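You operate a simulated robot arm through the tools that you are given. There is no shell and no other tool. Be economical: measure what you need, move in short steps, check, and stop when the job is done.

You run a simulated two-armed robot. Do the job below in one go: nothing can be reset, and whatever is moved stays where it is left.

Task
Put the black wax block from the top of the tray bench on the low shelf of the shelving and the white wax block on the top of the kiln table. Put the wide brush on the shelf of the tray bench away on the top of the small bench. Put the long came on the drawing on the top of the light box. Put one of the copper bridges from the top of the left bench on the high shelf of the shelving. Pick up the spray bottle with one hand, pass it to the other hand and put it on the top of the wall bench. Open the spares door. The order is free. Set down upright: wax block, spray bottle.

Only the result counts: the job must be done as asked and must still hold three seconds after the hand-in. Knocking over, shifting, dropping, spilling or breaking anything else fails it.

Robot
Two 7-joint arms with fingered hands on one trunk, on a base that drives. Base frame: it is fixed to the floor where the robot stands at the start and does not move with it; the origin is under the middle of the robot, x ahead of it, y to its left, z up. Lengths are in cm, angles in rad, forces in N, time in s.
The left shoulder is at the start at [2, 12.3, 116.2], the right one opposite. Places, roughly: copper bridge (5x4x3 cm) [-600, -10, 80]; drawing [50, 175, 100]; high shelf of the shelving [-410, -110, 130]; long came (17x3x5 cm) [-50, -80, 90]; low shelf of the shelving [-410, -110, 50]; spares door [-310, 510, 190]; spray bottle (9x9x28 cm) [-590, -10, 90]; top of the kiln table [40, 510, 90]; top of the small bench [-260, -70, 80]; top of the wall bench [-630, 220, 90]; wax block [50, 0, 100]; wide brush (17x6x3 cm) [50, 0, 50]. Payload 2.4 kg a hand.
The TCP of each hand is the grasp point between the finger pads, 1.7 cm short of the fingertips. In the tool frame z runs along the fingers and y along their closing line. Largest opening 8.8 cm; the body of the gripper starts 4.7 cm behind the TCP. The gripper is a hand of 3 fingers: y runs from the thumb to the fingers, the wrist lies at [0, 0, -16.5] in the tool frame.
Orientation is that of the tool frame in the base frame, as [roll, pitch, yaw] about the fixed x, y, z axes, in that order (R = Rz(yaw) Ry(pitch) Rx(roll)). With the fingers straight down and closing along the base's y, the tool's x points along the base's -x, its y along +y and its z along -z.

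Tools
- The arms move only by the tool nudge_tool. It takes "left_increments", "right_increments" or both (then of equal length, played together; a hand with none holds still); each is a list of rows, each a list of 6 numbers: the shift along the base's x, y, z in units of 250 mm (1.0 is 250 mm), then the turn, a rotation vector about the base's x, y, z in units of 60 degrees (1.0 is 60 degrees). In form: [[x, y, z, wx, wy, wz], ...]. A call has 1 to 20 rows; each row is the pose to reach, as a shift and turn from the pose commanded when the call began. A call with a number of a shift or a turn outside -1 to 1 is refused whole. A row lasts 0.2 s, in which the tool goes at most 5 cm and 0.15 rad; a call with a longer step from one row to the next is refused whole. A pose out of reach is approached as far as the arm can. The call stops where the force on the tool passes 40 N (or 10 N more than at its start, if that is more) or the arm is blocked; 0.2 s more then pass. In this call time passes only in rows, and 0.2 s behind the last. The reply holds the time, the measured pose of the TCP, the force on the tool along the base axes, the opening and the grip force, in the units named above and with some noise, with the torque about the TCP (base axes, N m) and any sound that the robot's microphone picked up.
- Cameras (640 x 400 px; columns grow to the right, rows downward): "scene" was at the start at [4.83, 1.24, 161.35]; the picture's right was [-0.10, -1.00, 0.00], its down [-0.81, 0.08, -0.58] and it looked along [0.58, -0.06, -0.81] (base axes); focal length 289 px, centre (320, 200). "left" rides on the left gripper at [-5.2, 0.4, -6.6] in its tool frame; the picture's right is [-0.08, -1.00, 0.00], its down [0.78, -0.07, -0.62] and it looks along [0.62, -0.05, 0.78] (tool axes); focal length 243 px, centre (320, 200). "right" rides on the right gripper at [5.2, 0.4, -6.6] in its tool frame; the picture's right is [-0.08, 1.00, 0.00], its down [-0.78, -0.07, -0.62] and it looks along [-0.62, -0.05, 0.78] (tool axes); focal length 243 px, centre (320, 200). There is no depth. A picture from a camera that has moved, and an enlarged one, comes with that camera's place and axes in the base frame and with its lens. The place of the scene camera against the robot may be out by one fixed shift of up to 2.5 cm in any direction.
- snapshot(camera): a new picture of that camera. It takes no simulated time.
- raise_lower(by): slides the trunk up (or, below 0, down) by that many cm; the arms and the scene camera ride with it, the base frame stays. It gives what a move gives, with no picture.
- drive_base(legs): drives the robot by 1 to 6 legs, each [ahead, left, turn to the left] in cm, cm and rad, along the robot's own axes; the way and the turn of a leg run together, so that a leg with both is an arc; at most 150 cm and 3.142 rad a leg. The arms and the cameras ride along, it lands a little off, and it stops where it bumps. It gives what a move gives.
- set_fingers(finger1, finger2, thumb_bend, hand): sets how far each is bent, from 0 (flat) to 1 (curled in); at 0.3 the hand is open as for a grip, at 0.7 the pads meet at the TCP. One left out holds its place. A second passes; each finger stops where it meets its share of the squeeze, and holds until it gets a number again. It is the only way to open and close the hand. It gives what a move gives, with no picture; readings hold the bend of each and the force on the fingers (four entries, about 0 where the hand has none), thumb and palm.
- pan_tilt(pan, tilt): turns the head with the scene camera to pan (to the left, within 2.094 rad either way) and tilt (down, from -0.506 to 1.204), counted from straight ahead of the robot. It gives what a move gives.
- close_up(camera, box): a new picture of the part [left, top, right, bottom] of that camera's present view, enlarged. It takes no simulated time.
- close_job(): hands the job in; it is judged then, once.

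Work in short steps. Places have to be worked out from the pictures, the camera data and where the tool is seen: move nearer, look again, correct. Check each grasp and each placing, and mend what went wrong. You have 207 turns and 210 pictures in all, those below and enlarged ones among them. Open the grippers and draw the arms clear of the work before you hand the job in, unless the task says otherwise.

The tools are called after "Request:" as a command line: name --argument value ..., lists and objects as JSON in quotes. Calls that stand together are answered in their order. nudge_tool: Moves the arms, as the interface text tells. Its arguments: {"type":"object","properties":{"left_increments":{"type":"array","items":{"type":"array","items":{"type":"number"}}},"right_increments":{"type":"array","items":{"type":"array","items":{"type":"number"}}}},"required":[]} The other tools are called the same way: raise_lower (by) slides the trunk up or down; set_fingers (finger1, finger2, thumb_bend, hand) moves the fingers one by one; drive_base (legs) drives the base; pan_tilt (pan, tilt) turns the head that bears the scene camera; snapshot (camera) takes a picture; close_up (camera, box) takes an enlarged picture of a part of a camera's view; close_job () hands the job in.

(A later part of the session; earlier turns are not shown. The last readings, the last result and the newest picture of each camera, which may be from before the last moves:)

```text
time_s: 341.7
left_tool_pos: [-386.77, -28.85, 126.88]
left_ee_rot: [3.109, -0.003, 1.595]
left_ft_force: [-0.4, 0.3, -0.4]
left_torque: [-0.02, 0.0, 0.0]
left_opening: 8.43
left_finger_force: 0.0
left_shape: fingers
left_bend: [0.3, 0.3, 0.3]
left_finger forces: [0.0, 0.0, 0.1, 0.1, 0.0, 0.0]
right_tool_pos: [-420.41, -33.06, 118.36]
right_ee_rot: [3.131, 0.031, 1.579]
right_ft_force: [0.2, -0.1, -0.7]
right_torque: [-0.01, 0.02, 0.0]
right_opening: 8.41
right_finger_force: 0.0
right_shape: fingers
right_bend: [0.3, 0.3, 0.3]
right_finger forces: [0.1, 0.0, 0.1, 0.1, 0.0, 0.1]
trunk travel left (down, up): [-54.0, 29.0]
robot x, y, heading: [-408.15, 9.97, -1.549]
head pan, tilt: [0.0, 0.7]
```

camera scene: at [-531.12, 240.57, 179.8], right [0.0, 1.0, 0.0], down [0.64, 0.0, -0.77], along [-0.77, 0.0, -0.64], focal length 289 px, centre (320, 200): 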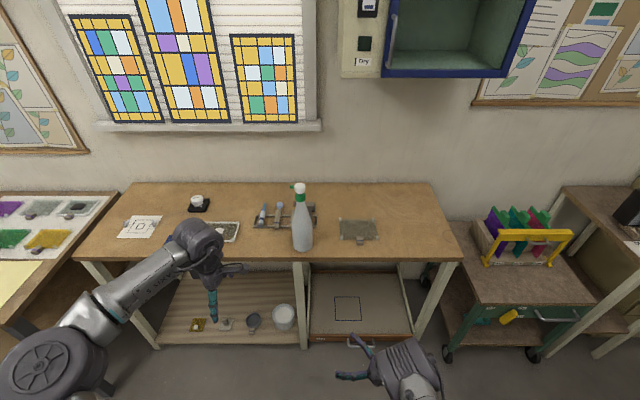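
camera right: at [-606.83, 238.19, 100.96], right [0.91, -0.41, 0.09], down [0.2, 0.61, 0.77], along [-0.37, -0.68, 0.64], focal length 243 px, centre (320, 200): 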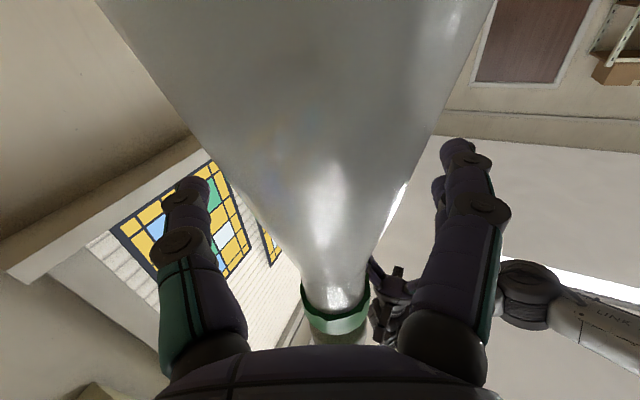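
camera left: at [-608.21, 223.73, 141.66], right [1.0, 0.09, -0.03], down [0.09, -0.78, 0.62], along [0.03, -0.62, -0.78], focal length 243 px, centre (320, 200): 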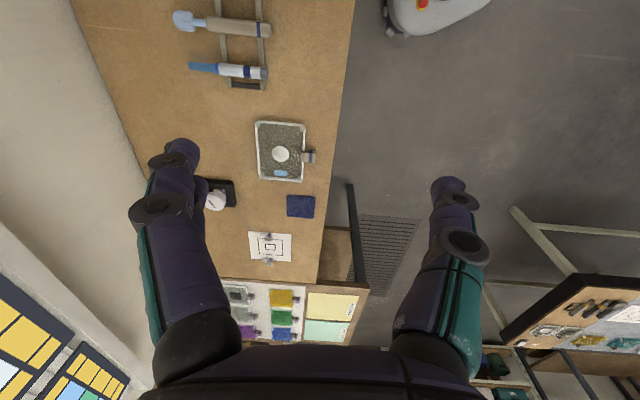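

On track. I continue east and then look at the came bench.

Request:
drive_base --legs '[[0, 0, -0.022], [0, 150, 0], [0, 150, 0]]'

Request:
pan_tilt --pan 0.4 --tilt 0.7

Request:
snapshot --camera "scene"

```text
time_s: 356.3
left_tool_pos: [-90.8, -34.52, 126.91]
left_ee_rot: [3.111, -0.002, 1.579]
left_ft_force: [-0.5, 0.1, 0.3]
left_torque: [0.0, -0.01, -0.02]
left_opening: 8.43
left_finger_force: 0.0
left_shape: fingers
left_bend: [0.3, 0.3, 0.3]
left_finger forces: [0.1, 0.0, 0.0, 0.0, 0.0, 0.0]
right_tool_pos: [-124.56, -38.04, 118.51]
right_ee_rot: [3.132, 0.033, 1.568]
right_ft_force: [0.4, -0.4, 0.4]
right_torque: [0.01, -0.01, 0.02]
right_opening: 8.4
right_finger_force: 0.1
right_shape: fingers
right_bend: [0.3, 0.3, 0.3]
right_finger forces: [0.0, 0.0, 0.0, 0.0, 0.0, 0.1]
trunk travel left (down, up): [-54.0, 29.0]
robot x, y, heading: [-111.11, 4.67, -1.564]
head pan, tilt: [0.0, 0.7]
```

```text
time_s: 357.2
left_tool_pos: [-90.95, -34.47, 126.9]
left_ee_rot: [3.111, -0.001, 1.58]
left_ft_force: [-0.2, -0.1, 0.4]
left_torque: [-0.02, 0.01, 0.05]
left_opening: 8.46
left_finger_force: 0.1
left_shape: fingers
left_bend: [0.3, 0.3, 0.3]
left_finger forces: [0.1, 0.1, 0.1, 0.1, 0.0, 0.1]
right_tool_pos: [-124.56, -38.19, 118.21]
right_ee_rot: [3.13, 0.03, 1.567]
right_ft_force: [0.2, -0.3, 0.6]
right_torque: [0.01, 0.0, 0.0]
right_opening: 8.41
right_finger_force: 0.1
right_shape: fingers
right_bend: [0.3, 0.3, 0.3]
right_finger forces: [0.0, 0.0, 0.0, 0.0, 0.0, 0.0]
trunk travel left (down, up): [-54.0, 29.0]
robot x, y, heading: [-111.06, 4.75, -1.561]
head pan, tilt: [0.4, 0.7]
```

```text
80 pictures are left
camera scene: at [-108.44, 0.94, 179.8], right [-0.92, -0.39, 0.0], down [-0.25, 0.59, -0.76], along [0.3, -0.7, -0.64], focal length 289 px, centre (320, 200)
```

scene: 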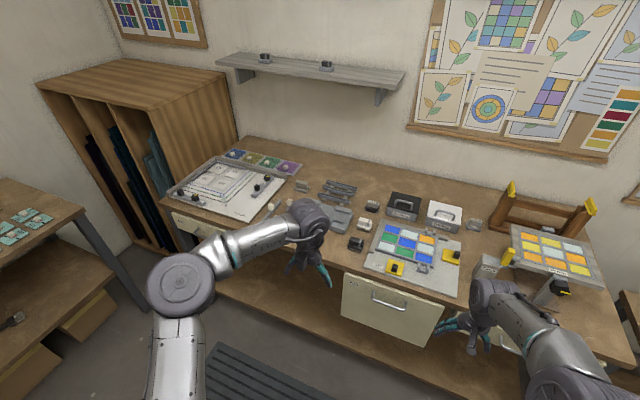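

I zoom on the middle of the bench to identify the long came.

Request:
close_up --camera "scene" --box '[240, 150, 480, 300]'

Request:
drive_base --legs '[[0, 35, -0.008]]'

Request:
pan_tilt --pan 0.2 --tilt 0.8

Request:
snapshot --camera "scene"

```text
2.67 times, centred on (360, 225) of scene
camera zoom: at [-108.44, 0.94, 179.8], right [-0.92, -0.39, 0.0], down [-0.25, 0.59, -0.76], along [0.3, -0.7, -0.64], focal length 770 px, centre (213, 133)
```

zoom: 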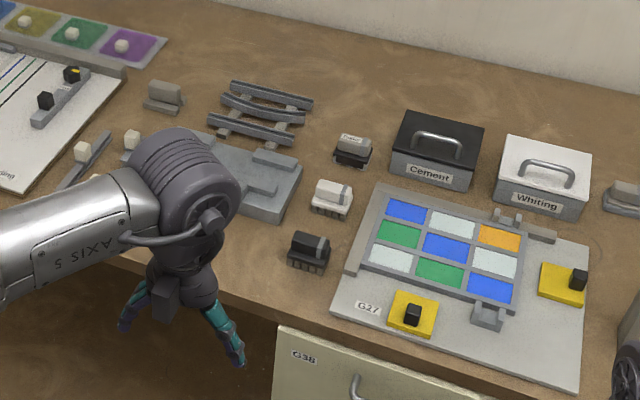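

```text
time_s: 359.4
left_tool_pos: [-56.44, -34.88, 126.8]
left_ee_rot: [3.11, -0.001, 1.569]
left_ft_force: [0.3, -0.4, 0.5]
left_torque: [0.01, 0.01, 0.01]
left_opening: 8.46
left_finger_force: 0.0
left_shape: fingers
left_bend: [0.3, 0.3, 0.3]
left_finger forces: [0.1, 0.0, 0.1, 0.0, 0.1, 0.0]
right_tool_pos: [-90.21, -37.92, 118.44]
right_ee_rot: [3.133, 0.033, 1.554]
right_ft_force: [-0.2, 0.4, -0.5]
right_torque: [-0.03, -0.01, 0.0]
right_opening: 8.4
right_finger_force: 0.1
right_shape: fingers
right_bend: [0.3, 0.3, 0.3]
right_finger forces: [0.0, 0.0, 0.1, 0.0, 0.0, 0.0]
trunk travel left (down, up): [-54.0, 29.0]
robot x, y, heading: [-76.47, 4.68, -1.581]
head pan, tilt: [0.4, 0.7]
```

```text
time_s: 360.2
left_tool_pos: [-56.48, -34.8, 126.85]
left_ee_rot: [3.109, -0.001, 1.565]
left_ft_force: [-0.7, 0.7, -0.4]
left_torque: [0.02, 0.01, 0.02]
left_opening: 8.44
left_finger_force: 0.0
left_shape: fingers
left_bend: [0.3, 0.3, 0.3]
left_finger forces: [0.0, 0.0, 0.1, 0.0, 0.0, 0.0]
right_tool_pos: [-90.07, -37.98, 118.44]
right_ee_rot: [3.132, 0.033, 1.554]
right_ft_force: [-0.8, 0.4, 0.7]
right_torque: [-0.04, -0.03, 0.02]
right_opening: 8.43
right_finger_force: 0.1
right_shape: fingers
right_bend: [0.3, 0.3, 0.3]
right_finger forces: [0.0, 0.0, 0.0, 0.0, 0.1, 0.0]
trunk travel left (down, up): [-54.0, 29.0]
robot x, y, heading: [-76.49, 4.44, -1.581]
head pan, tilt: [0.201, 0.799]
```

```text
78 pictures are left
camera scene: at [-75.29, 0.78, 178.98], right [-0.98, -0.19, 0.0], down [-0.14, 0.7, -0.7], along [0.13, -0.68, -0.72], focal length 289 px, centre (320, 200)
```

scene: 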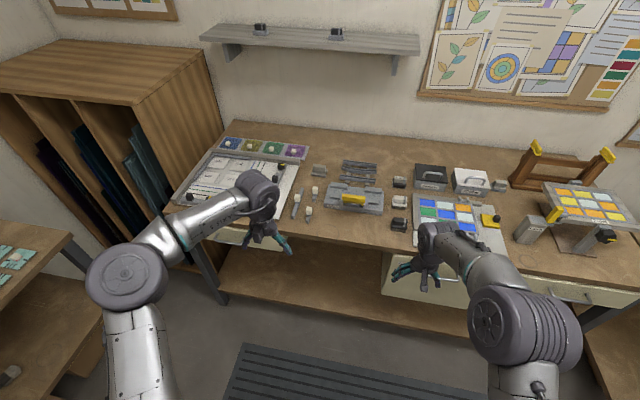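

I zoom in on the area with the strips carrying small grip cubes.

Request:
close_up --camera "scene" --box '[270, 150, 420, 245]'

Request:
snapshot --camera "right"

```text
4.21 times, centred on (345, 198) of scene
camera zoom: at [-75.29, 0.78, 178.98], right [-0.98, -0.19, 0.0], down [-0.14, 0.7, -0.7], along [0.13, -0.68, -0.72], focal length 1216 px, centre (215, 210)
```

zoom: 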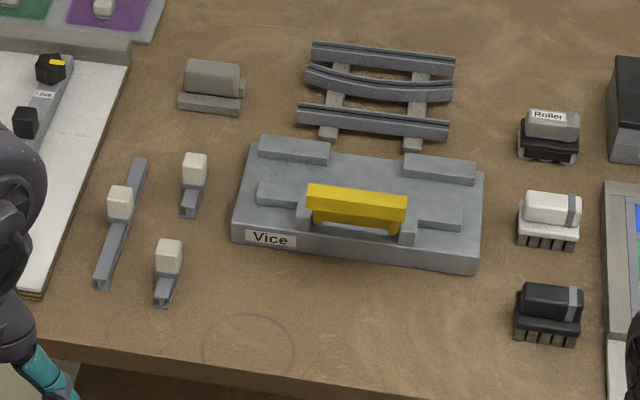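

```text
76 pictures are left
camera right: at [-89.74, -32.44, 124.8], right [0.99, -0.1, 0.01], down [-0.09, -0.76, 0.65], along [-0.06, -0.64, -0.76], focal length 243 px, centre (320, 200)
```

right: 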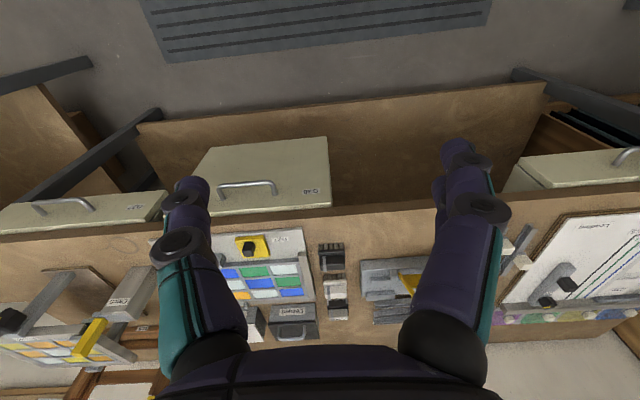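

The long came is the long strip with the white cube at about [−50, −81], lying along y. I line up the left hand with it, lower the trunk, and keep the right hand high.

Request:
nudge_tool --right_increments '[[0, 0, 0.15, 0, 0, 0], [0, 0, 0.3, 0, 0, 0], [0, 0.04, 0.45, 0, 0, 0], [0, 0.08, 0.55, 0, 0, 0]]'

Request:
drive_base --legs '[[30, 12, 0.01]]'

Request:
raise_lower --by -18

Request:
snapshot --camera "left"

Request:
snapshot --camera "scene"

```text
time_s: 361.2
left_tool_pos: [-56.42, -34.78, 126.74]
left_ee_rot: [3.11, -0.003, 1.568]
left_ft_force: [0.7, 0.7, 0.1]
left_torque: [-0.01, 0.03, 0.03]
left_opening: 8.44
left_finger_force: 0.1
left_shape: fingers
left_bend: [0.3, 0.3, 0.3]
left_finger forces: [0.0, 0.1, 0.0, 0.0, 0.0, 0.1]
right_tool_pos: [-90.43, -35.92, 132.18]
right_ee_rot: [3.132, 0.031, 1.555]
right_ft_force: [-0.6, -0.7, -0.4]
right_torque: [0.02, 0.03, -0.03]
right_opening: 8.45
right_finger_force: 0.0
right_shape: fingers
right_bend: [0.3, 0.3, 0.3]
right_finger forces: [0.1, 0.0, 0.0, 0.0, 0.0, 0.0]
trunk travel left (down, up): [-54.0, 29.0]
robot x, y, heading: [-76.44, 5.01, -1.578]
head pan, tilt: [0.201, 0.799]
```

```text
time_s: 363.3
left_tool_pos: [-44.83, -65.01, 126.64]
left_ee_rot: [3.111, -0.002, 1.568]
left_ft_force: [0.0, -0.3, -0.5]
left_torque: [0.02, -0.03, 0.03]
left_opening: 8.44
left_finger_force: 0.0
left_shape: fingers
left_bend: [0.3, 0.3, 0.3]
left_finger forces: [0.1, 0.0, 0.0, 0.1, 0.0, 0.0]
right_tool_pos: [-78.57, -66.28, 132.19]
right_ee_rot: [3.131, 0.031, 1.556]
right_ft_force: [-0.2, 0.1, -0.1]
right_torque: [0.0, -0.01, 0.0]
right_opening: 8.43
right_finger_force: 0.1
right_shape: fingers
right_bend: [0.3, 0.3, 0.3]
right_finger forces: [0.1, 0.1, 0.0, 0.1, 0.0, 0.0]
trunk travel left (down, up): [-54.0, 29.0]
robot x, y, heading: [-64.89, -25.09, -1.578]
head pan, tilt: [0.201, 0.799]
```

```text
time_s: 365.3
left_tool_pos: [-44.82, -64.84, 108.77]
left_ee_rot: [3.109, -0.003, 1.568]
left_ft_force: [0.6, -0.6, 0.1]
left_torque: [-0.06, -0.01, -0.01]
left_opening: 8.42
left_finger_force: 0.1
left_shape: fingers
left_bend: [0.3, 0.3, 0.3]
left_finger forces: [0.1, 0.0, 0.0, 0.0, 0.0, 0.0]
right_tool_pos: [-78.6, -66.06, 114.11]
right_ee_rot: [3.13, 0.031, 1.556]
right_ft_force: [0.0, 0.4, -0.2]
right_torque: [-0.02, 0.05, 0.01]
right_opening: 8.43
right_finger_force: 0.0
right_shape: fingers
right_bend: [0.3, 0.3, 0.3]
right_finger forces: [0.1, 0.0, 0.1, 0.0, 0.1, 0.0]
trunk travel left (down, up): [-36.0, 47.0]
robot x, y, heading: [-65.3, -25.27, -1.582]
head pan, tilt: [0.201, 0.799]
```

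```text
75 pictures are left
camera left: at [-44.49, -70.02, 115.23], right [-1.0, -0.08, -0.03], down [-0.08, 0.78, 0.62], along [-0.03, 0.62, -0.78], focal length 243 px, centre (320, 200)
```

left: 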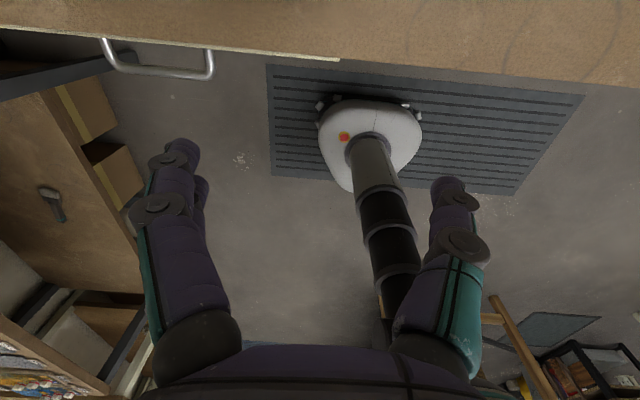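

```text
74 pictures are left
camera scene: at [-63.64, -29.28, 160.98], right [-0.98, -0.19, 0.0], down [-0.14, 0.7, -0.7], along [0.13, -0.68, -0.72], focal length 289 px, centre (320, 200)
```

scene: 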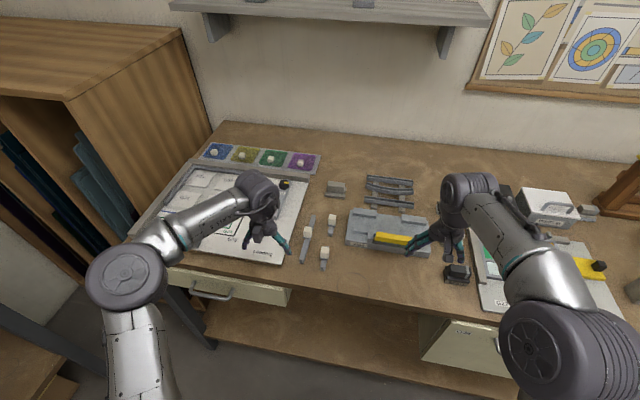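

The came's cube reads [−50, −81] again. I drive 13 cm closer and move the left hand to x −50 for a hand-camera look.

Request:
drive_base --legs '[[13, 0, 0.012]]'

Request:
nudge_tool --left_increments '[[-0.1, -0.02, -0.05, 0, 0, 0], [-0.208, -0.05, -0.1, 0, 0, 0]]'

Request:
snapshot --camera "left"

```text
time_s: 366.6
left_tool_pos: [-44.34, -77.68, 108.73]
left_ee_rot: [3.109, -0.004, 1.58]
left_ft_force: [0.0, 0.4, 0.0]
left_torque: [0.02, 0.01, -0.01]
left_opening: 8.46
left_finger_force: 0.1
left_shape: fingers
left_bend: [0.3, 0.3, 0.3]
left_finger forces: [0.0, 0.0, 0.0, 0.0, 0.0, 0.0]
right_tool_pos: [-78.3, -79.29, 114.0]
right_ee_rot: [3.131, 0.03, 1.567]
right_ft_force: [0.6, -0.1, 0.2]
right_torque: [0.01, -0.02, 0.03]
right_opening: 8.42
right_finger_force: 0.1
right_shape: fingers
right_bend: [0.3, 0.3, 0.3]
right_finger forces: [0.0, 0.0, 0.1, 0.1, 0.1, 0.0]
trunk travel left (down, up): [-36.0, 47.0]
robot x, y, heading: [-64.92, -38.16, -1.565]
head pan, tilt: [0.201, 0.799]
```

```text
time_s: 367.2
left_tool_pos: [-49.63, -78.89, 106.36]
left_ee_rot: [3.111, -0.002, 1.579]
left_ft_force: [0.0, -0.5, 0.5]
left_torque: [-0.02, -0.03, 0.0]
left_opening: 8.44
left_finger_force: 0.0
left_shape: fingers
left_bend: [0.3, 0.3, 0.3]
left_finger forces: [0.0, 0.0, 0.0, 0.0, 0.0, 0.1]
right_tool_pos: [-78.25, -79.24, 114.13]
right_ee_rot: [3.13, 0.032, 1.568]
right_ft_force: [-0.7, 0.1, 0.3]
right_torque: [0.0, 0.01, -0.02]
right_opening: 8.44
right_finger_force: 0.0
right_shape: fingers
right_bend: [0.3, 0.3, 0.3]
right_finger forces: [0.1, 0.1, 0.1, 0.0, 0.0, 0.0]
trunk travel left (down, up): [-36.0, 47.0]
robot x, y, heading: [-64.46, -38.03, -1.57]
head pan, tilt: [0.201, 0.799]
```

```text
73 pictures are left
camera left: at [-49.29, -84.1, 112.77], right [-1.0, -0.09, -0.03], down [-0.09, 0.78, 0.62], along [-0.03, 0.62, -0.78], focal length 243 px, centre (320, 200)
```

left: 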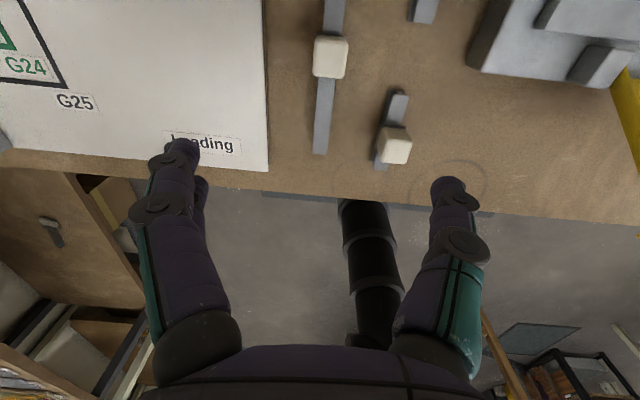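

The cube is at [−49.6, −81.2]; neighbours are 6 cm away, so I use a narrower opening and descend to z≈93.

Request:
set_fingers --hand "left" --finger1 0.42 --finger2 0.42 --thumb_bend 0.42

Request:
nudge_tool --left_increments '[[0, -0.09, -0.1, 0, 0, 0], [0, -0.092, -0.24, 0, 0, 0], [0, -0.092, -0.38, 0, 0, 0], [0, -0.092, -0.5, 0, 0, 0]]'

Request:
snapshot --camera "left"

```text
time_s: 368.2
left_tool_pos: [-49.53, -78.98, 106.27]
left_ee_rot: [3.11, -0.002, 1.58]
left_ft_force: [0.8, -0.1, -0.6]
left_torque: [0.02, 0.01, 0.01]
left_opening: 5.84
left_finger_force: 0.2
left_shape: fingers
left_bend: [0.42, 0.42, 0.42]
left_finger forces: [0.1, 0.0, 0.1, 0.0, 0.0, 0.0]
right_tool_pos: [-78.25, -79.09, 114.07]
right_ee_rot: [3.13, 0.033, 1.567]
right_ft_force: [0.0, -1.1, -0.2]
right_torque: [0.01, 0.0, -0.03]
right_opening: 8.41
right_finger_force: 0.0
right_shape: fingers
right_bend: [0.3, 0.3, 0.3]
right_finger forces: [0.0, 0.0, 0.1, 0.1, 0.0, 0.0]
trunk travel left (down, up): [-36.0, 47.0]
robot x, y, heading: [-64.45, -38.46, -1.567]
head pan, tilt: [0.201, 0.799]
```

```text
time_s: 369.2
left_tool_pos: [-49.34, -81.26, 93.76]
left_ee_rot: [3.109, -0.003, 1.579]
left_ft_force: [-0.2, -0.3, 0.7]
left_torque: [0.01, -0.01, 0.04]
left_opening: 5.85
left_finger_force: 0.2
left_shape: fingers
left_bend: [0.42, 0.42, 0.42]
left_finger forces: [0.0, 0.0, 0.0, 0.0, 0.0, 0.0]
right_tool_pos: [-78.07, -79.15, 114.09]
right_ee_rot: [3.131, 0.031, 1.566]
right_ft_force: [-0.2, -0.1, 0.5]
right_torque: [0.01, 0.02, 0.06]
right_opening: 8.44
right_finger_force: 0.0
right_shape: fingers
right_bend: [0.3, 0.3, 0.3]
right_finger forces: [0.0, 0.0, 0.0, 0.0, 0.1, 0.0]
trunk travel left (down, up): [-36.0, 47.0]
robot x, y, heading: [-64.95, -38.19, -1.562]
head pan, tilt: [0.201, 0.799]
```

```text
72 pictures are left
camera left: at [-49.16, -86.34, 100.22], right [-1.0, -0.09, -0.03], down [-0.09, 0.78, 0.62], along [-0.03, 0.62, -0.78], focal length 243 px, centre (320, 200)
```

left: 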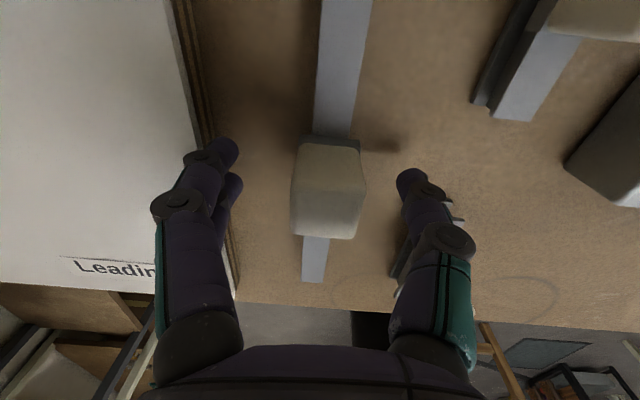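

The cube's top is ~2 cm below the TCP. I lower 2.6 cm in two moves, watching the force.

Request:
nudge_tool --left_increments '[[-0.008, 0, -0.04, 0, 0, 0], [-0.008, 0, -0.07, 0, 0, 0]]'

Request:
nudge_tool --left_increments '[[0, 0, -0.03, 0, 0, 0]]'

Request:
snapshot --camera "left"

```text
time_s: 369.8
left_tool_pos: [-49.65, -81.14, 92.13]
left_ee_rot: [3.111, -0.001, 1.582]
left_ft_force: [1.4, -0.1, 8.0]
left_torque: [0.0, 0.22, -0.01]
left_opening: 5.88
left_finger_force: 3.8
left_shape: fingers
left_bend: [0.42, 0.42, 0.42]
left_finger forces: [0.0, 0.1, 0.1, 0.1, 7.8, 0.1]
right_tool_pos: [-78.24, -79.18, 114.16]
right_ee_rot: [3.13, 0.031, 1.568]
right_ft_force: [0.8, 0.1, -0.8]
right_torque: [0.02, -0.03, -0.01]
right_opening: 8.41
right_finger_force: 0.0
right_shape: fingers
right_bend: [0.3, 0.3, 0.3]
right_finger forces: [0.0, 0.0, 0.0, 0.0, 0.1, 0.0]
trunk travel left (down, up): [-36.0, 47.0]
robot x, y, heading: [-65.05, -38.09, -1.57]
head pan, tilt: [0.201, 0.799]
```

```text
time_s: 370.2
left_tool_pos: [-49.65, -81.29, 91.99]
left_ee_rot: [3.113, 0.009, 1.586]
left_ft_force: [4.9, 7.9, 21.8]
left_torque: [0.13, 0.85, -0.28]
left_opening: 6.02
left_finger_force: 10.6
left_shape: fingers
left_bend: [0.42, 0.42, 0.43]
left_finger forces: [0.0, 0.0, 0.1, 0.0, 21.6, 0.0]
right_tool_pos: [-78.02, -79.06, 114.25]
right_ee_rot: [3.132, 0.034, 1.569]
right_ft_force: [0.8, -0.9, 0.2]
right_torque: [0.0, 0.0, 0.01]
right_opening: 8.43
right_finger_force: 0.0
right_shape: fingers
right_bend: [0.3, 0.3, 0.3]
right_finger forces: [0.0, 0.0, 0.0, 0.1, 0.1, 0.0]
trunk travel left (down, up): [-36.0, 47.0]
robot x, y, heading: [-65.01, -37.86, -1.569]
head pan, tilt: [0.201, 0.799]
stopped in row 1 (left hand): the force on the tool passed its limit at 47 N (the readings are from after the stop); the commanded pose is now the measured one
```

```text
71 pictures are left
camera left: at [-49.23, -86.34, 98.54], right [-0.99, -0.1, -0.03], down [-0.09, 0.79, 0.61], along [-0.04, 0.61, -0.79], focal length 243 px, centre (320, 200)
```

left: 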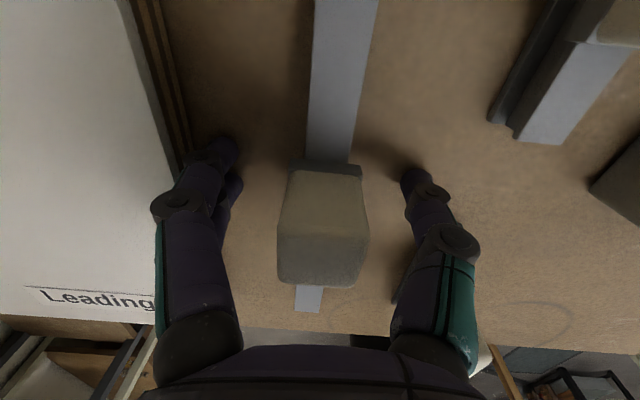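

The thumb touched the bench (z≈90); the cube spans ≈90–93.3 and its middle is ≈0.8 cm nearer (y −80.4). I raise 0.3 cm, shift, and close.

Request:
nudge_tool --left_increments '[[0, 0.016, 0.014, 0, 0, 0], [0, 0.032, 0.016, 0, 0, 0]]'

Request:
set_fingers --hand "left" --finger1 0.7 --finger2 0.7 --thumb_bend 0.7

Request:
snapshot --camera "left"

```text
time_s: 370.8
left_tool_pos: [-49.55, -80.56, 92.21]
left_ee_rot: [3.112, 0.008, 1.583]
left_ft_force: [-0.6, 0.0, 0.3]
left_torque: [-0.02, 0.03, -0.03]
left_opening: 5.84
left_finger_force: 0.0
left_shape: fingers
left_bend: [0.42, 0.42, 0.42]
left_finger forces: [0.0, 0.0, 0.0, 0.0, 0.1, 0.0]
right_tool_pos: [-78.21, -79.15, 114.14]
right_ee_rot: [3.131, 0.031, 1.567]
right_ft_force: [-0.7, -0.9, 0.2]
right_torque: [-0.01, 0.03, 0.01]
right_opening: 8.4
right_finger_force: 0.1
right_shape: fingers
right_bend: [0.3, 0.3, 0.3]
right_finger forces: [0.0, 0.0, 0.0, 0.0, 0.1, 0.0]
trunk travel left (down, up): [-36.0, 47.0]
robot x, y, heading: [-64.63, -38.37, -1.567]
head pan, tilt: [0.201, 0.799]
```

```text
time_s: 371.8
left_tool_pos: [-49.67, -80.54, 92.25]
left_ee_rot: [3.115, 0.007, 1.584]
left_ft_force: [-0.1, -0.5, -0.8]
left_torque: [0.0, -0.03, -0.01]
left_opening: 0.57
left_finger_force: 2.4
left_shape: fingers
left_bend: [0.67, 0.67, 0.68]
left_finger forces: [1.8, 1.1, 0.0, 0.0, 2.8, 0.0]
right_tool_pos: [-78.13, -79.18, 114.06]
right_ee_rot: [3.131, 0.031, 1.568]
right_ft_force: [0.4, 0.2, -0.3]
right_torque: [0.02, 0.0, -0.01]
right_opening: 8.43
right_finger_force: 0.1
right_shape: fingers
right_bend: [0.3, 0.3, 0.3]
right_finger forces: [0.1, 0.1, 0.0, 0.1, 0.1, 0.1]
trunk travel left (down, up): [-36.0, 47.0]
robot x, y, heading: [-64.87, -38.25, -1.563]
head pan, tilt: [0.201, 0.799]
```

```text
70 pictures are left
camera left: at [-49.23, -85.64, 98.74], right [-0.99, -0.1, -0.03], down [-0.09, 0.78, 0.61], along [-0.04, 0.61, -0.79], focal length 243 px, centre (320, 200)
```

left: 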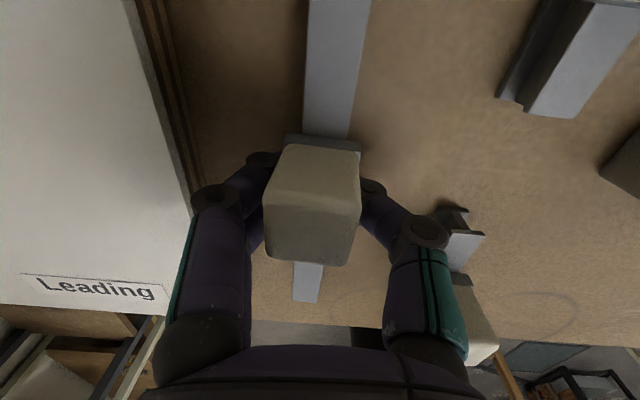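

The fingertips closed on the narrow strip just under the cube. I squeeze more and lift a little to check.

Request:
set_fingers --hand "left" --finger1 0.8 --finger2 0.8 --thumb_bend 0.8

Request:
nudge_tool --left_increments '[[0, 0, 0.04, 0, 0, 0], [0, 0, 0.12, 0, 0, 0], [0, 0, 0.22, 0, 0, 0]]'

Request:
snapshot --camera "left"

```text
time_s: 372.8
left_tool_pos: [-49.64, -80.51, 92.37]
left_ee_rot: [3.113, 0.006, 1.583]
left_ft_force: [-0.5, 0.2, -1.7]
left_torque: [-0.01, 0.06, -0.01]
left_opening: 0.0
left_finger_force: 15.3
left_shape: fingers
left_bend: [0.75, 0.75, 0.72]
left_finger forces: [6.1, 6.8, 0.0, 0.0, 17.2, 0.1]
right_tool_pos: [-78.18, -79.23, 114.16]
right_ee_rot: [3.132, 0.031, 1.567]
right_ft_force: [0.0, 0.0, -0.9]
right_torque: [0.02, -0.04, 0.0]
right_opening: 8.41
right_finger_force: 0.0
right_shape: fingers
right_bend: [0.3, 0.3, 0.3]
right_finger forces: [0.0, 0.0, 0.1, 0.0, 0.0, 0.0]
trunk travel left (down, up): [-36.0, 47.0]
robot x, y, heading: [-64.9, -38.47, -1.565]
head pan, tilt: [0.201, 0.799]
```

```text
time_s: 373.6
left_tool_pos: [-49.53, -80.57, 97.73]
left_ee_rot: [3.114, 0.007, 1.584]
left_ft_force: [0.0, 0.0, -2.6]
left_torque: [0.07, -0.02, 0.01]
left_opening: 0.0
left_finger_force: 14.5
left_shape: fingers
left_bend: [0.75, 0.75, 0.72]
left_finger forces: [6.3, 7.2, 0.1, 0.1, 16.8, 0.1]
right_tool_pos: [-78.18, -79.2, 114.07]
right_ee_rot: [3.132, 0.032, 1.567]
right_ft_force: [0.6, -0.6, -0.1]
right_torque: [-0.01, 0.0, -0.03]
right_opening: 8.45
right_finger_force: 0.0
right_shape: fingers
right_bend: [0.3, 0.3, 0.3]
right_finger forces: [0.0, 0.0, 0.1, 0.1, 0.0, 0.1]
trunk travel left (down, up): [-36.0, 47.0]
robot x, y, heading: [-64.88, -38.48, -1.561]
head pan, tilt: [0.201, 0.799]
```

```text
69 pictures are left
camera left: at [-49.21, -85.62, 104.27], right [-0.99, -0.1, -0.03], down [-0.09, 0.78, 0.61], along [-0.04, 0.61, -0.79], focal length 243 px, centre (320, 200)
```

left: 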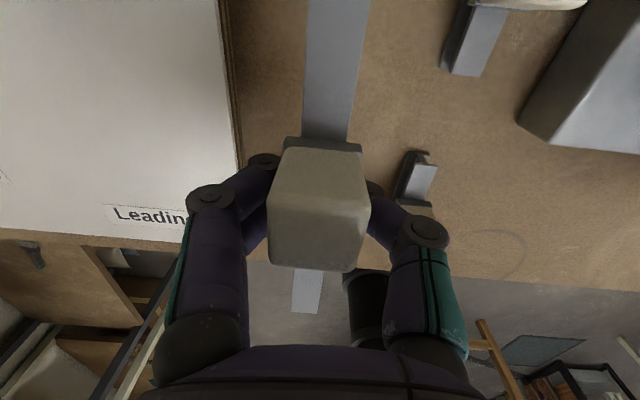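

The long came is held. I raise it, back off, turn to face east and strafe north toward the light box.

Request:
nudge_tool --left_increments '[[0, 0, 0.15, 0, 0, 0], [0, 0, 0.3, 0, 0, 0], [0, 0, 0.45, 0, 0, 0], [0, 0, 0.55, 0, 0, 0]]'

Request:
drive_base --legs '[[-48, 0, 0], [0, 0, 1.568], [0, 148, 0]]'

Request:
pan_tilt --pan 0.15 --tilt 0.6

Request:
snapshot --camera "scene"

```text
time_s: 374.6
left_tool_pos: [-49.76, -80.62, 111.54]
left_ee_rot: [3.114, 0.005, 1.583]
left_ft_force: [-0.1, 0.8, -3.5]
left_torque: [0.05, 0.01, 0.0]
left_opening: 0.01
left_finger_force: 15.2
left_shape: fingers
left_bend: [0.75, 0.75, 0.73]
left_finger forces: [6.3, 7.5, 0.0, 0.1, 16.9, 0.1]
right_tool_pos: [-78.17, -79.19, 114.16]
right_ee_rot: [3.132, 0.031, 1.568]
right_ft_force: [0.5, 0.7, 1.1]
right_torque: [-0.01, 0.0, -0.01]
right_opening: 8.43
right_finger_force: 0.0
right_shape: fingers
right_bend: [0.3, 0.3, 0.3]
right_finger forces: [0.1, 0.1, 0.1, 0.1, 0.0, 0.1]
trunk travel left (down, up): [-36.0, 47.0]
robot x, y, heading: [-64.77, -38.27, -1.57]
head pan, tilt: [0.201, 0.799]
```

```text
time_s: 388.1
left_tool_pos: [-23.44, 169.43, 111.45]
left_ee_rot: [3.115, 0.009, -3.141]
left_ft_force: [-0.3, 0.2, -2.4]
left_torque: [0.02, 0.01, 0.01]
left_opening: 0.0
left_finger_force: 15.8
left_shape: fingers
left_bend: [0.75, 0.76, 0.73]
left_finger forces: [6.5, 7.8, 0.0, 0.0, 17.5, 0.0]
right_tool_pos: [-25.19, 141.04, 114.11]
right_ee_rot: [3.131, 0.031, 3.127]
right_ft_force: [-0.7, -0.2, -0.1]
right_torque: [-0.01, 0.01, -0.02]
right_opening: 8.39
right_finger_force: 0.1
right_shape: fingers
right_bend: [0.3, 0.3, 0.3]
right_finger forces: [0.1, 0.0, 0.0, 0.0, 0.1, 0.0]
trunk travel left (down, up): [-36.0, 47.0]
robot x, y, heading: [-66.11, 154.91, -0.008]
head pan, tilt: [0.201, 0.799]
```

```text
time_s: 388.8
left_tool_pos: [-23.53, 169.53, 111.54]
left_ee_rot: [3.112, 0.009, -3.139]
left_ft_force: [-0.8, 0.2, -2.4]
left_torque: [-0.01, 0.06, 0.04]
left_opening: 0.0
left_finger_force: 15.6
left_shape: fingers
left_bend: [0.75, 0.76, 0.73]
left_finger forces: [6.5, 7.6, 0.0, 0.0, 17.7, 0.1]
right_tool_pos: [-25.19, 141.16, 114.07]
right_ee_rot: [3.132, 0.032, 3.128]
right_ft_force: [-0.2, -0.3, 0.5]
right_torque: [0.02, 0.0, 0.02]
right_opening: 8.41
right_finger_force: 0.1
right_shape: fingers
right_bend: [0.3, 0.3, 0.3]
right_finger forces: [0.0, 0.0, 0.0, 0.0, 0.0, 0.0]
trunk travel left (down, up): [-36.0, 47.0]
robot x, y, heading: [-66.08, 155.13, -0.009]
head pan, tilt: [0.15, 0.6]
```

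```text
68 pictures are left
camera scene: at [-59.68, 158.16, 162.66], right [0.14, -0.99, 0.0], down [-0.56, -0.08, -0.82], along [0.82, 0.12, -0.57], focal length 289 px, centre (320, 200)
```

scene: 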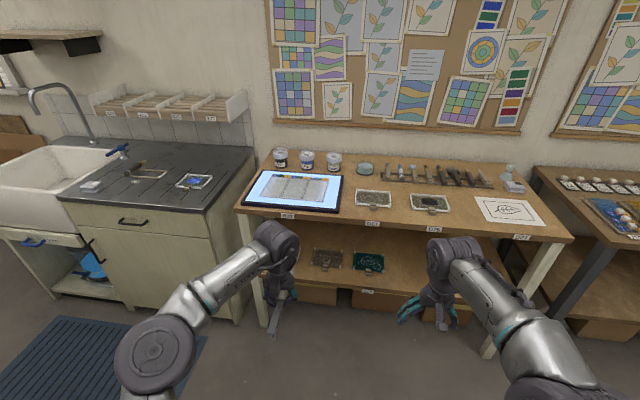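

The drawing on the light box spans about x 38–58, y 168–197, so the came fits best along y. I turn the left hand −90° in free space, then approach.

Request:
nudge_tool --left_increments '[[0, 0, 0, 0, 0, -0.125], [0, 0, 0, 0, 0, -0.25], [0, 0, 0, 0, 0, -0.375], [0, 0, 0, 0, 0, -0.5], [0, 0, 0, 0, 0, -0.625], [0, 0, 0, 0, 0, -0.75]]'

Request:
nudge_tool --left_increments '[[0, 0, 0, 0, 0, -0.125], [0, 0, 0, 0, 0, -0.25], [0, 0, 0, 0, 0, -0.375], [0, 0, 0, 0, 0, -0.5], [0, 0, 0, 0, 0, -0.625], [0, 0, 0, 0, 0, -0.75]]'

Request:
drive_base --legs '[[50, 12, 0.009]]'

Request:
snapshot --camera "left"

Request:
snapshot --camera "scene"

Request:
snapshot --camera "right"

```text
time_s: 390.2
left_tool_pos: [-23.48, 169.49, 111.43]
left_ee_rot: [3.115, 0.006, 2.355]
left_ft_force: [0.8, -0.9, -3.2]
left_torque: [0.05, 0.01, 0.0]
left_opening: 0.0
left_finger_force: 16.0
left_shape: fingers
left_bend: [0.75, 0.76, 0.73]
left_finger forces: [6.6, 7.7, 0.1, 0.0, 18.0, 0.1]
right_tool_pos: [-25.24, 141.01, 113.99]
right_ee_rot: [3.131, 0.031, 3.128]
right_ft_force: [0.3, -0.6, -0.4]
right_torque: [0.03, 0.01, 0.02]
right_opening: 8.43
right_finger_force: 0.0
right_shape: fingers
right_bend: [0.3, 0.3, 0.3]
right_finger forces: [0.0, 0.0, 0.0, 0.0, 0.0, 0.1]
trunk travel left (down, up): [-36.0, 47.0]
robot x, y, heading: [-66.13, 155.01, -0.005]
head pan, tilt: [0.15, 0.6]
```

```text
time_s: 391.6
left_tool_pos: [-23.41, 169.45, 111.59]
left_ee_rot: [3.112, 0.005, 1.569]
left_ft_force: [-0.2, -0.1, -2.8]
left_torque: [0.02, 0.0, 0.02]
left_opening: 0.0
left_finger_force: 15.4
left_shape: fingers
left_bend: [0.75, 0.76, 0.73]
left_finger forces: [6.6, 7.8, 0.0, 0.0, 18.0, 0.0]
right_tool_pos: [-25.09, 141.03, 114.03]
right_ee_rot: [3.131, 0.032, 3.127]
right_ft_force: [-0.3, -0.6, -0.5]
right_torque: [-0.04, -0.01, -0.02]
right_opening: 8.39
right_finger_force: 0.1
right_shape: fingers
right_bend: [0.3, 0.3, 0.3]
right_finger forces: [0.0, 0.0, 0.0, 0.1, 0.0, 0.1]
trunk travel left (down, up): [-36.0, 47.0]
robot x, y, heading: [-66.18, 154.85, -0.01]
head pan, tilt: [0.15, 0.6]
```

```text
time_s: 394.6
left_tool_pos: [25.66, 181.22, 111.43]
left_ee_rot: [3.113, 0.007, 1.576]
left_ft_force: [0.6, -0.3, -2.4]
left_torque: [0.03, 0.0, -0.02]
left_opening: 0.0
left_finger_force: 16.4
left_shape: fingers
left_bend: [0.75, 0.76, 0.73]
left_finger forces: [6.6, 7.8, 0.0, 0.1, 18.3, 0.0]
right_tool_pos: [23.99, 152.73, 114.09]
right_ee_rot: [3.129, 0.03, 3.13]
right_ft_force: [-0.2, 0.0, -0.9]
right_torque: [0.0, -0.03, -0.02]
right_opening: 8.44
right_finger_force: 0.1
right_shape: fingers
right_bend: [0.3, 0.3, 0.3]
right_finger forces: [0.0, 0.0, 0.0, 0.0, 0.0, 0.1]
trunk travel left (down, up): [-36.0, 47.0]
robot x, y, heading: [-17.1, 166.57, -0.002]
head pan, tilt: [0.15, 0.6]
```

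```text
67 pictures are left
camera left: at [25.98, 176.16, 117.94], right [-1.0, -0.09, -0.03], down [-0.09, 0.78, 0.61], along [-0.03, 0.61, -0.79], focal length 243 px, centre (320, 200)
```

left: 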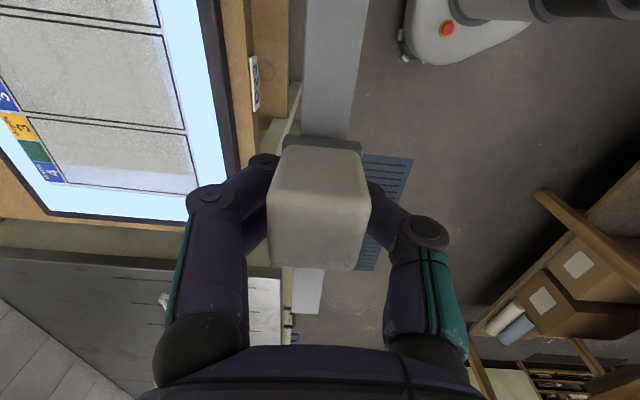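

```text
66 pictures are left
camera scene: at [-10.52, 169.8, 162.66], right [0.15, -0.99, 0.0], down [-0.56, -0.08, -0.82], along [0.82, 0.12, -0.57], focal length 289 px, centre (320, 200)
```

scene: 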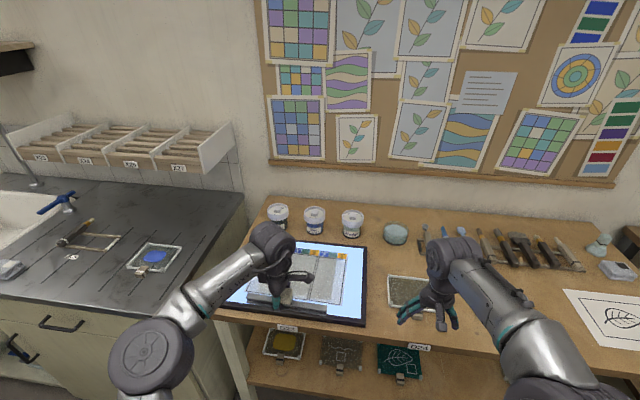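

```text
65 pictures are left
camera right: at [18.57, 153.35, 120.46], right [0.1, 1.0, 0.01], down [0.76, -0.08, 0.64], along [0.64, -0.05, -0.76], focal length 243 px, centre (320, 200)
```

right: 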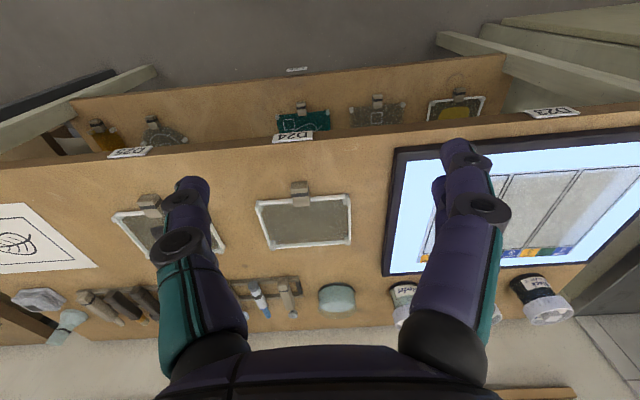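

The drawing spans x 41–59, y ≈168–197; I target [50, 183]. I drive 22.5 cm ahead and then look.

Request:
drive_base --legs '[[22.5, 0, 0]]'

Request:
nudge_tool --left_increments '[[0.04, 0.03, -0.1, 0, 0, 0], [0.07, 0.07, -0.2, 0, 0, 0], [0.07, 0.07, -0.34, 0, 0, 0]]'

Request:
snapshot --camera "left"

Request:
snapshot --camera "scene"

```text
time_s: 396.3
left_tool_pos: [48.02, 181.07, 111.5]
left_ee_rot: [3.115, 0.008, 1.575]
left_ft_force: [0.4, 0.0, -3.3]
left_torque: [0.03, -0.03, -0.02]
left_opening: 0.0
left_finger_force: 16.3
left_shape: fingers
left_bend: [0.75, 0.76, 0.73]
left_finger forces: [6.6, 8.0, 0.0, 0.0, 18.3, 0.0]
right_tool_pos: [46.13, 152.54, 114.11]
right_ee_rot: [3.13, 0.03, 3.129]
right_ft_force: [0.7, -0.3, -0.9]
right_torque: [0.01, -0.02, 0.01]
right_opening: 8.41
right_finger_force: 0.0
right_shape: fingers
right_bend: [0.3, 0.3, 0.3]
right_finger forces: [0.0, 0.1, 0.1, 0.0, 0.1, 0.0]
trunk travel left (down, up): [-36.0, 47.0]
robot x, y, heading: [5.5, 166.64, -0.003]
head pan, tilt: [0.15, 0.6]
```

```text
time_s: 397.1
left_tool_pos: [49.53, 182.91, 103.07]
left_ee_rot: [3.114, 0.006, 1.572]
left_ft_force: [-0.1, -0.3, -2.4]
left_torque: [0.02, 0.02, 0.01]
left_opening: 0.02
left_finger_force: 15.7
left_shape: fingers
left_bend: [0.75, 0.76, 0.73]
left_finger forces: [6.7, 7.8, 0.0, 0.0, 18.2, 0.0]
right_tool_pos: [46.12, 152.7, 114.07]
right_ee_rot: [3.129, 0.032, 3.129]
right_ft_force: [0.1, 0.0, 0.1]
right_torque: [-0.01, 0.0, -0.05]
right_opening: 8.42
right_finger_force: 0.1
right_shape: fingers
right_bend: [0.3, 0.3, 0.3]
right_finger forces: [0.1, 0.1, 0.0, 0.1, 0.0, 0.0]
trunk travel left (down, up): [-36.0, 47.0]
robot x, y, heading: [5.12, 166.35, -0.006]
head pan, tilt: [0.15, 0.6]
```

```text
64 pictures are left
camera left: at [49.91, 177.81, 109.52], right [-1.0, -0.09, -0.03], down [-0.09, 0.78, 0.61], along [-0.03, 0.61, -0.79], focal length 243 px, centre (320, 200)
```

left: 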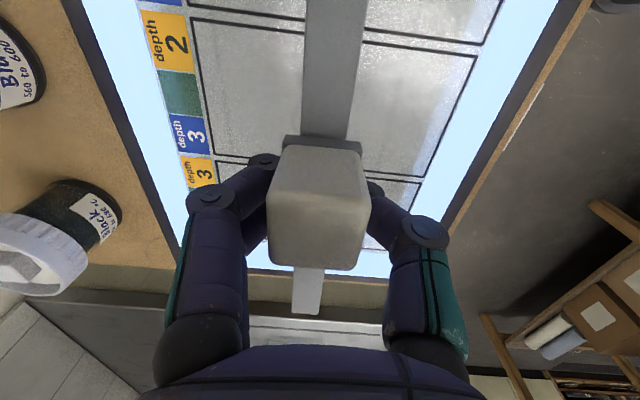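

```text
63 pictures are left
camera scene: at [11.61, 169.71, 162.66], right [0.15, -0.99, 0.0], down [-0.56, -0.08, -0.82], along [0.82, 0.12, -0.57], focal length 289 px, centre (320, 200)
```

scene: 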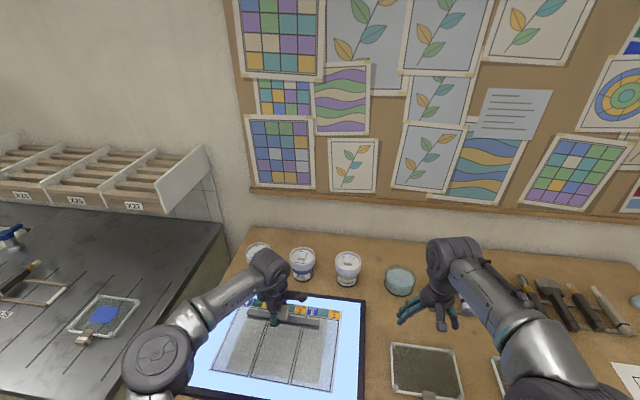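

The came is over the middle of the drawing. I lower to z≈96.5, then in small steps.

Request:
nudge_tool --left_increments '[[0, 0, -0.13, 0, 0, 0], [0, 0, -0.24, 0, 0, 0]]'

Request:
nudge_tool --left_increments '[[0, 0, -0.016, 0, 0, 0], [0, 0, -0.032, 0, 0, 0]]'

Request:
snapshot --camera "left"

```text
time_s: 397.7
left_tool_pos: [49.49, 182.79, 97.03]
left_ee_rot: [3.114, 0.006, 1.573]
left_ft_force: [-0.7, 0.7, -3.1]
left_torque: [0.04, 0.01, 0.01]
left_opening: 0.03
left_finger_force: 16.8
left_shape: fingers
left_bend: [0.75, 0.76, 0.73]
left_finger forces: [6.7, 7.7, 0.1, 0.0, 17.8, 0.0]
right_tool_pos: [46.0, 152.48, 114.08]
right_ee_rot: [3.131, 0.032, 3.13]
right_ft_force: [0.2, 0.7, -0.8]
right_torque: [-0.02, 0.01, 0.0]
right_opening: 8.42
right_finger_force: 0.0
right_shape: fingers
right_bend: [0.3, 0.3, 0.3]
right_finger forces: [0.0, 0.1, 0.1, 0.0, 0.0, 0.1]
trunk travel left (down, up): [-36.0, 47.0]
robot x, y, heading: [5.13, 166.27, -0.002]
head pan, tilt: [0.15, 0.6]
```

```text
time_s: 398.3
left_tool_pos: [49.54, 182.7, 96.14]
left_ee_rot: [3.114, 0.008, 1.575]
left_ft_force: [0.0, 0.7, -2.4]
left_torque: [0.03, 0.01, -0.02]
left_opening: 0.02
left_finger_force: 15.9
left_shape: fingers
left_bend: [0.75, 0.76, 0.73]
left_finger forces: [6.7, 7.7, 0.1, 0.0, 18.0, 0.0]
right_tool_pos: [46.12, 152.62, 114.07]
right_ee_rot: [3.13, 0.032, 3.13]
right_ft_force: [0.4, 0.3, -0.7]
right_torque: [-0.02, 0.01, 0.0]
right_opening: 8.45
right_finger_force: 0.0
right_shape: fingers
right_bend: [0.3, 0.3, 0.3]
right_finger forces: [0.0, 0.0, 0.0, 0.0, 0.1, 0.0]
trunk travel left (down, up): [-36.0, 47.0]
robot x, y, heading: [4.92, 166.59, -0.006]
head pan, tilt: [0.15, 0.6]
```

```text
62 pictures are left
camera left: at [49.87, 177.71, 102.65], right [-1.0, -0.09, -0.03], down [-0.09, 0.78, 0.61], along [-0.03, 0.61, -0.79], focal length 243 px, centre (320, 200)
```

left: 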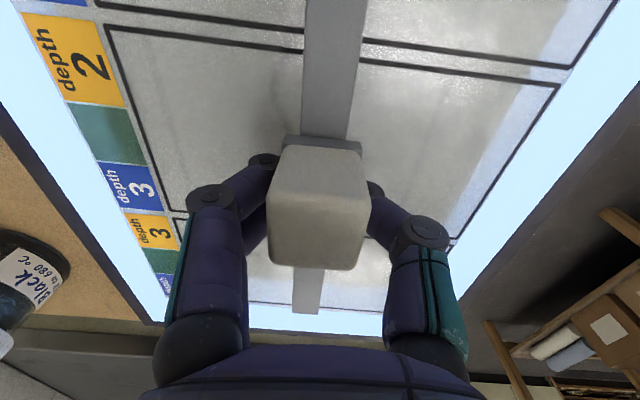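

Still free. I continue down carefully.

Request:
nudge_tool --left_increments '[[0, 0, -0.016, 0, 0, 0], [0, 0, -0.03, 0, 0, 0]]'

Request:
nudge_tool --left_increments '[[0, 0, -0.016, 0, 0, 0]]'

```text
time_s: 398.9
left_tool_pos: [49.52, 182.85, 95.37]
left_ee_rot: [3.115, 0.008, 1.575]
left_ft_force: [0.6, -0.1, -3.2]
left_torque: [0.04, 0.01, 0.0]
left_opening: 0.0
left_finger_force: 16.6
left_shape: fingers
left_bend: [0.75, 0.76, 0.73]
left_finger forces: [6.7, 7.7, 0.0, 0.1, 18.0, 0.1]
right_tool_pos: [46.09, 152.63, 114.07]
right_ee_rot: [3.132, 0.032, 3.128]
right_ft_force: [0.1, -1.2, -0.6]
right_torque: [-0.01, 0.0, -0.03]
right_opening: 8.44
right_finger_force: 0.0
right_shape: fingers
right_bend: [0.3, 0.3, 0.3]
right_finger forces: [0.0, 0.1, 0.0, 0.1, 0.1, 0.0]
trunk travel left (down, up): [-36.0, 47.0]
robot x, y, heading: [5.18, 166.23, -0.005]
head pan, tilt: [0.15, 0.6]
```

```text
time_s: 399.3
left_tool_pos: [49.46, 182.78, 95.01]
left_ee_rot: [3.113, 0.007, 1.574]
left_ft_force: [0.4, -0.2, -3.4]
left_torque: [0.01, 0.02, -0.02]
left_opening: 0.01
left_finger_force: 16.0
left_shape: fingers
left_bend: [0.75, 0.76, 0.73]
left_finger forces: [6.9, 7.7, 0.1, 0.0, 18.0, 0.0]
right_tool_pos: [46.12, 152.67, 114.06]
right_ee_rot: [3.131, 0.033, 3.13]
right_ft_force: [0.0, -0.8, 0.6]
right_torque: [0.01, -0.01, 0.0]
right_opening: 8.44
right_finger_force: 0.1
right_shape: fingers
right_bend: [0.3, 0.3, 0.3]
right_finger forces: [0.0, 0.1, 0.1, 0.0, 0.0, 0.0]
trunk travel left (down, up): [-36.0, 47.0]
robot x, y, heading: [5.31, 166.46, -0.002]
head pan, tilt: [0.15, 0.6]
```

Request:
nudge_tool --left_increments '[[0, 0, -0.016, 0, 0, 0], [0, 0, -0.026, 0, 0, 0]]'

Request:
snapshot --camera "left"

```text
time_s: 399.9
left_tool_pos: [49.5, 182.73, 94.27]
left_ee_rot: [3.114, 0.008, 1.573]
left_ft_force: [1.0, -0.2, -2.1]
left_torque: [-0.03, -0.04, 0.0]
left_opening: 0.0
left_finger_force: 16.3
left_shape: fingers
left_bend: [0.75, 0.76, 0.73]
left_finger forces: [6.5, 6.9, 0.1, 0.0, 18.9, 0.1]
right_tool_pos: [46.09, 152.53, 114.05]
right_ee_rot: [3.131, 0.032, 3.131]
right_ft_force: [-0.4, 0.6, -0.3]
right_torque: [-0.03, -0.04, 0.02]
right_opening: 8.4
right_finger_force: 0.0
right_shape: fingers
right_bend: [0.3, 0.3, 0.3]
right_finger forces: [0.1, 0.0, 0.1, 0.1, 0.0, 0.0]
trunk travel left (down, up): [-36.0, 47.0]
robot x, y, heading: [5.23, 166.32, 0.002]
head pan, tilt: [0.15, 0.6]
```

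```text
61 pictures are left
camera left: at [49.83, 177.76, 100.84], right [-1.0, -0.09, -0.03], down [-0.09, 0.78, 0.61], along [-0.03, 0.61, -0.79], focal length 243 px, centre (320, 200)
```

left: 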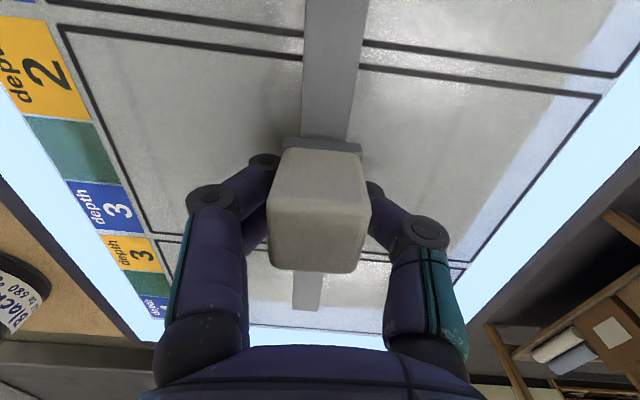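

Contact seems to begin (torque change). I lower 0.3 cm more.

Request:
nudge_tool --left_increments '[[0, 0, -0.012, 0, 0, 0]]'

```text
time_s: 400.3
left_tool_pos: [49.53, 182.84, 94.08]
left_ee_rot: [3.112, 0.006, 1.573]
left_ft_force: [0.7, 0.2, -1.3]
left_torque: [-0.07, 0.0, 0.01]
left_opening: 0.0
left_finger_force: 16.6
left_shape: fingers
left_bend: [0.75, 0.76, 0.73]
left_finger forces: [6.5, 6.8, 0.0, 0.0, 20.4, 0.0]
right_tool_pos: [46.19, 152.58, 114.07]
right_ee_rot: [3.131, 0.032, 3.13]
right_ft_force: [0.4, -1.1, -0.4]
right_torque: [0.0, 0.0, -0.03]
right_opening: 8.41
right_finger_force: 0.1
right_shape: fingers
right_bend: [0.3, 0.3, 0.3]
right_finger forces: [0.0, 0.0, 0.0, 0.0, 0.0, 0.0]
trunk travel left (down, up): [-36.0, 47.0]
robot x, y, heading: [5.06, 166.31, -0.003]
head pan, tilt: [0.15, 0.6]
```

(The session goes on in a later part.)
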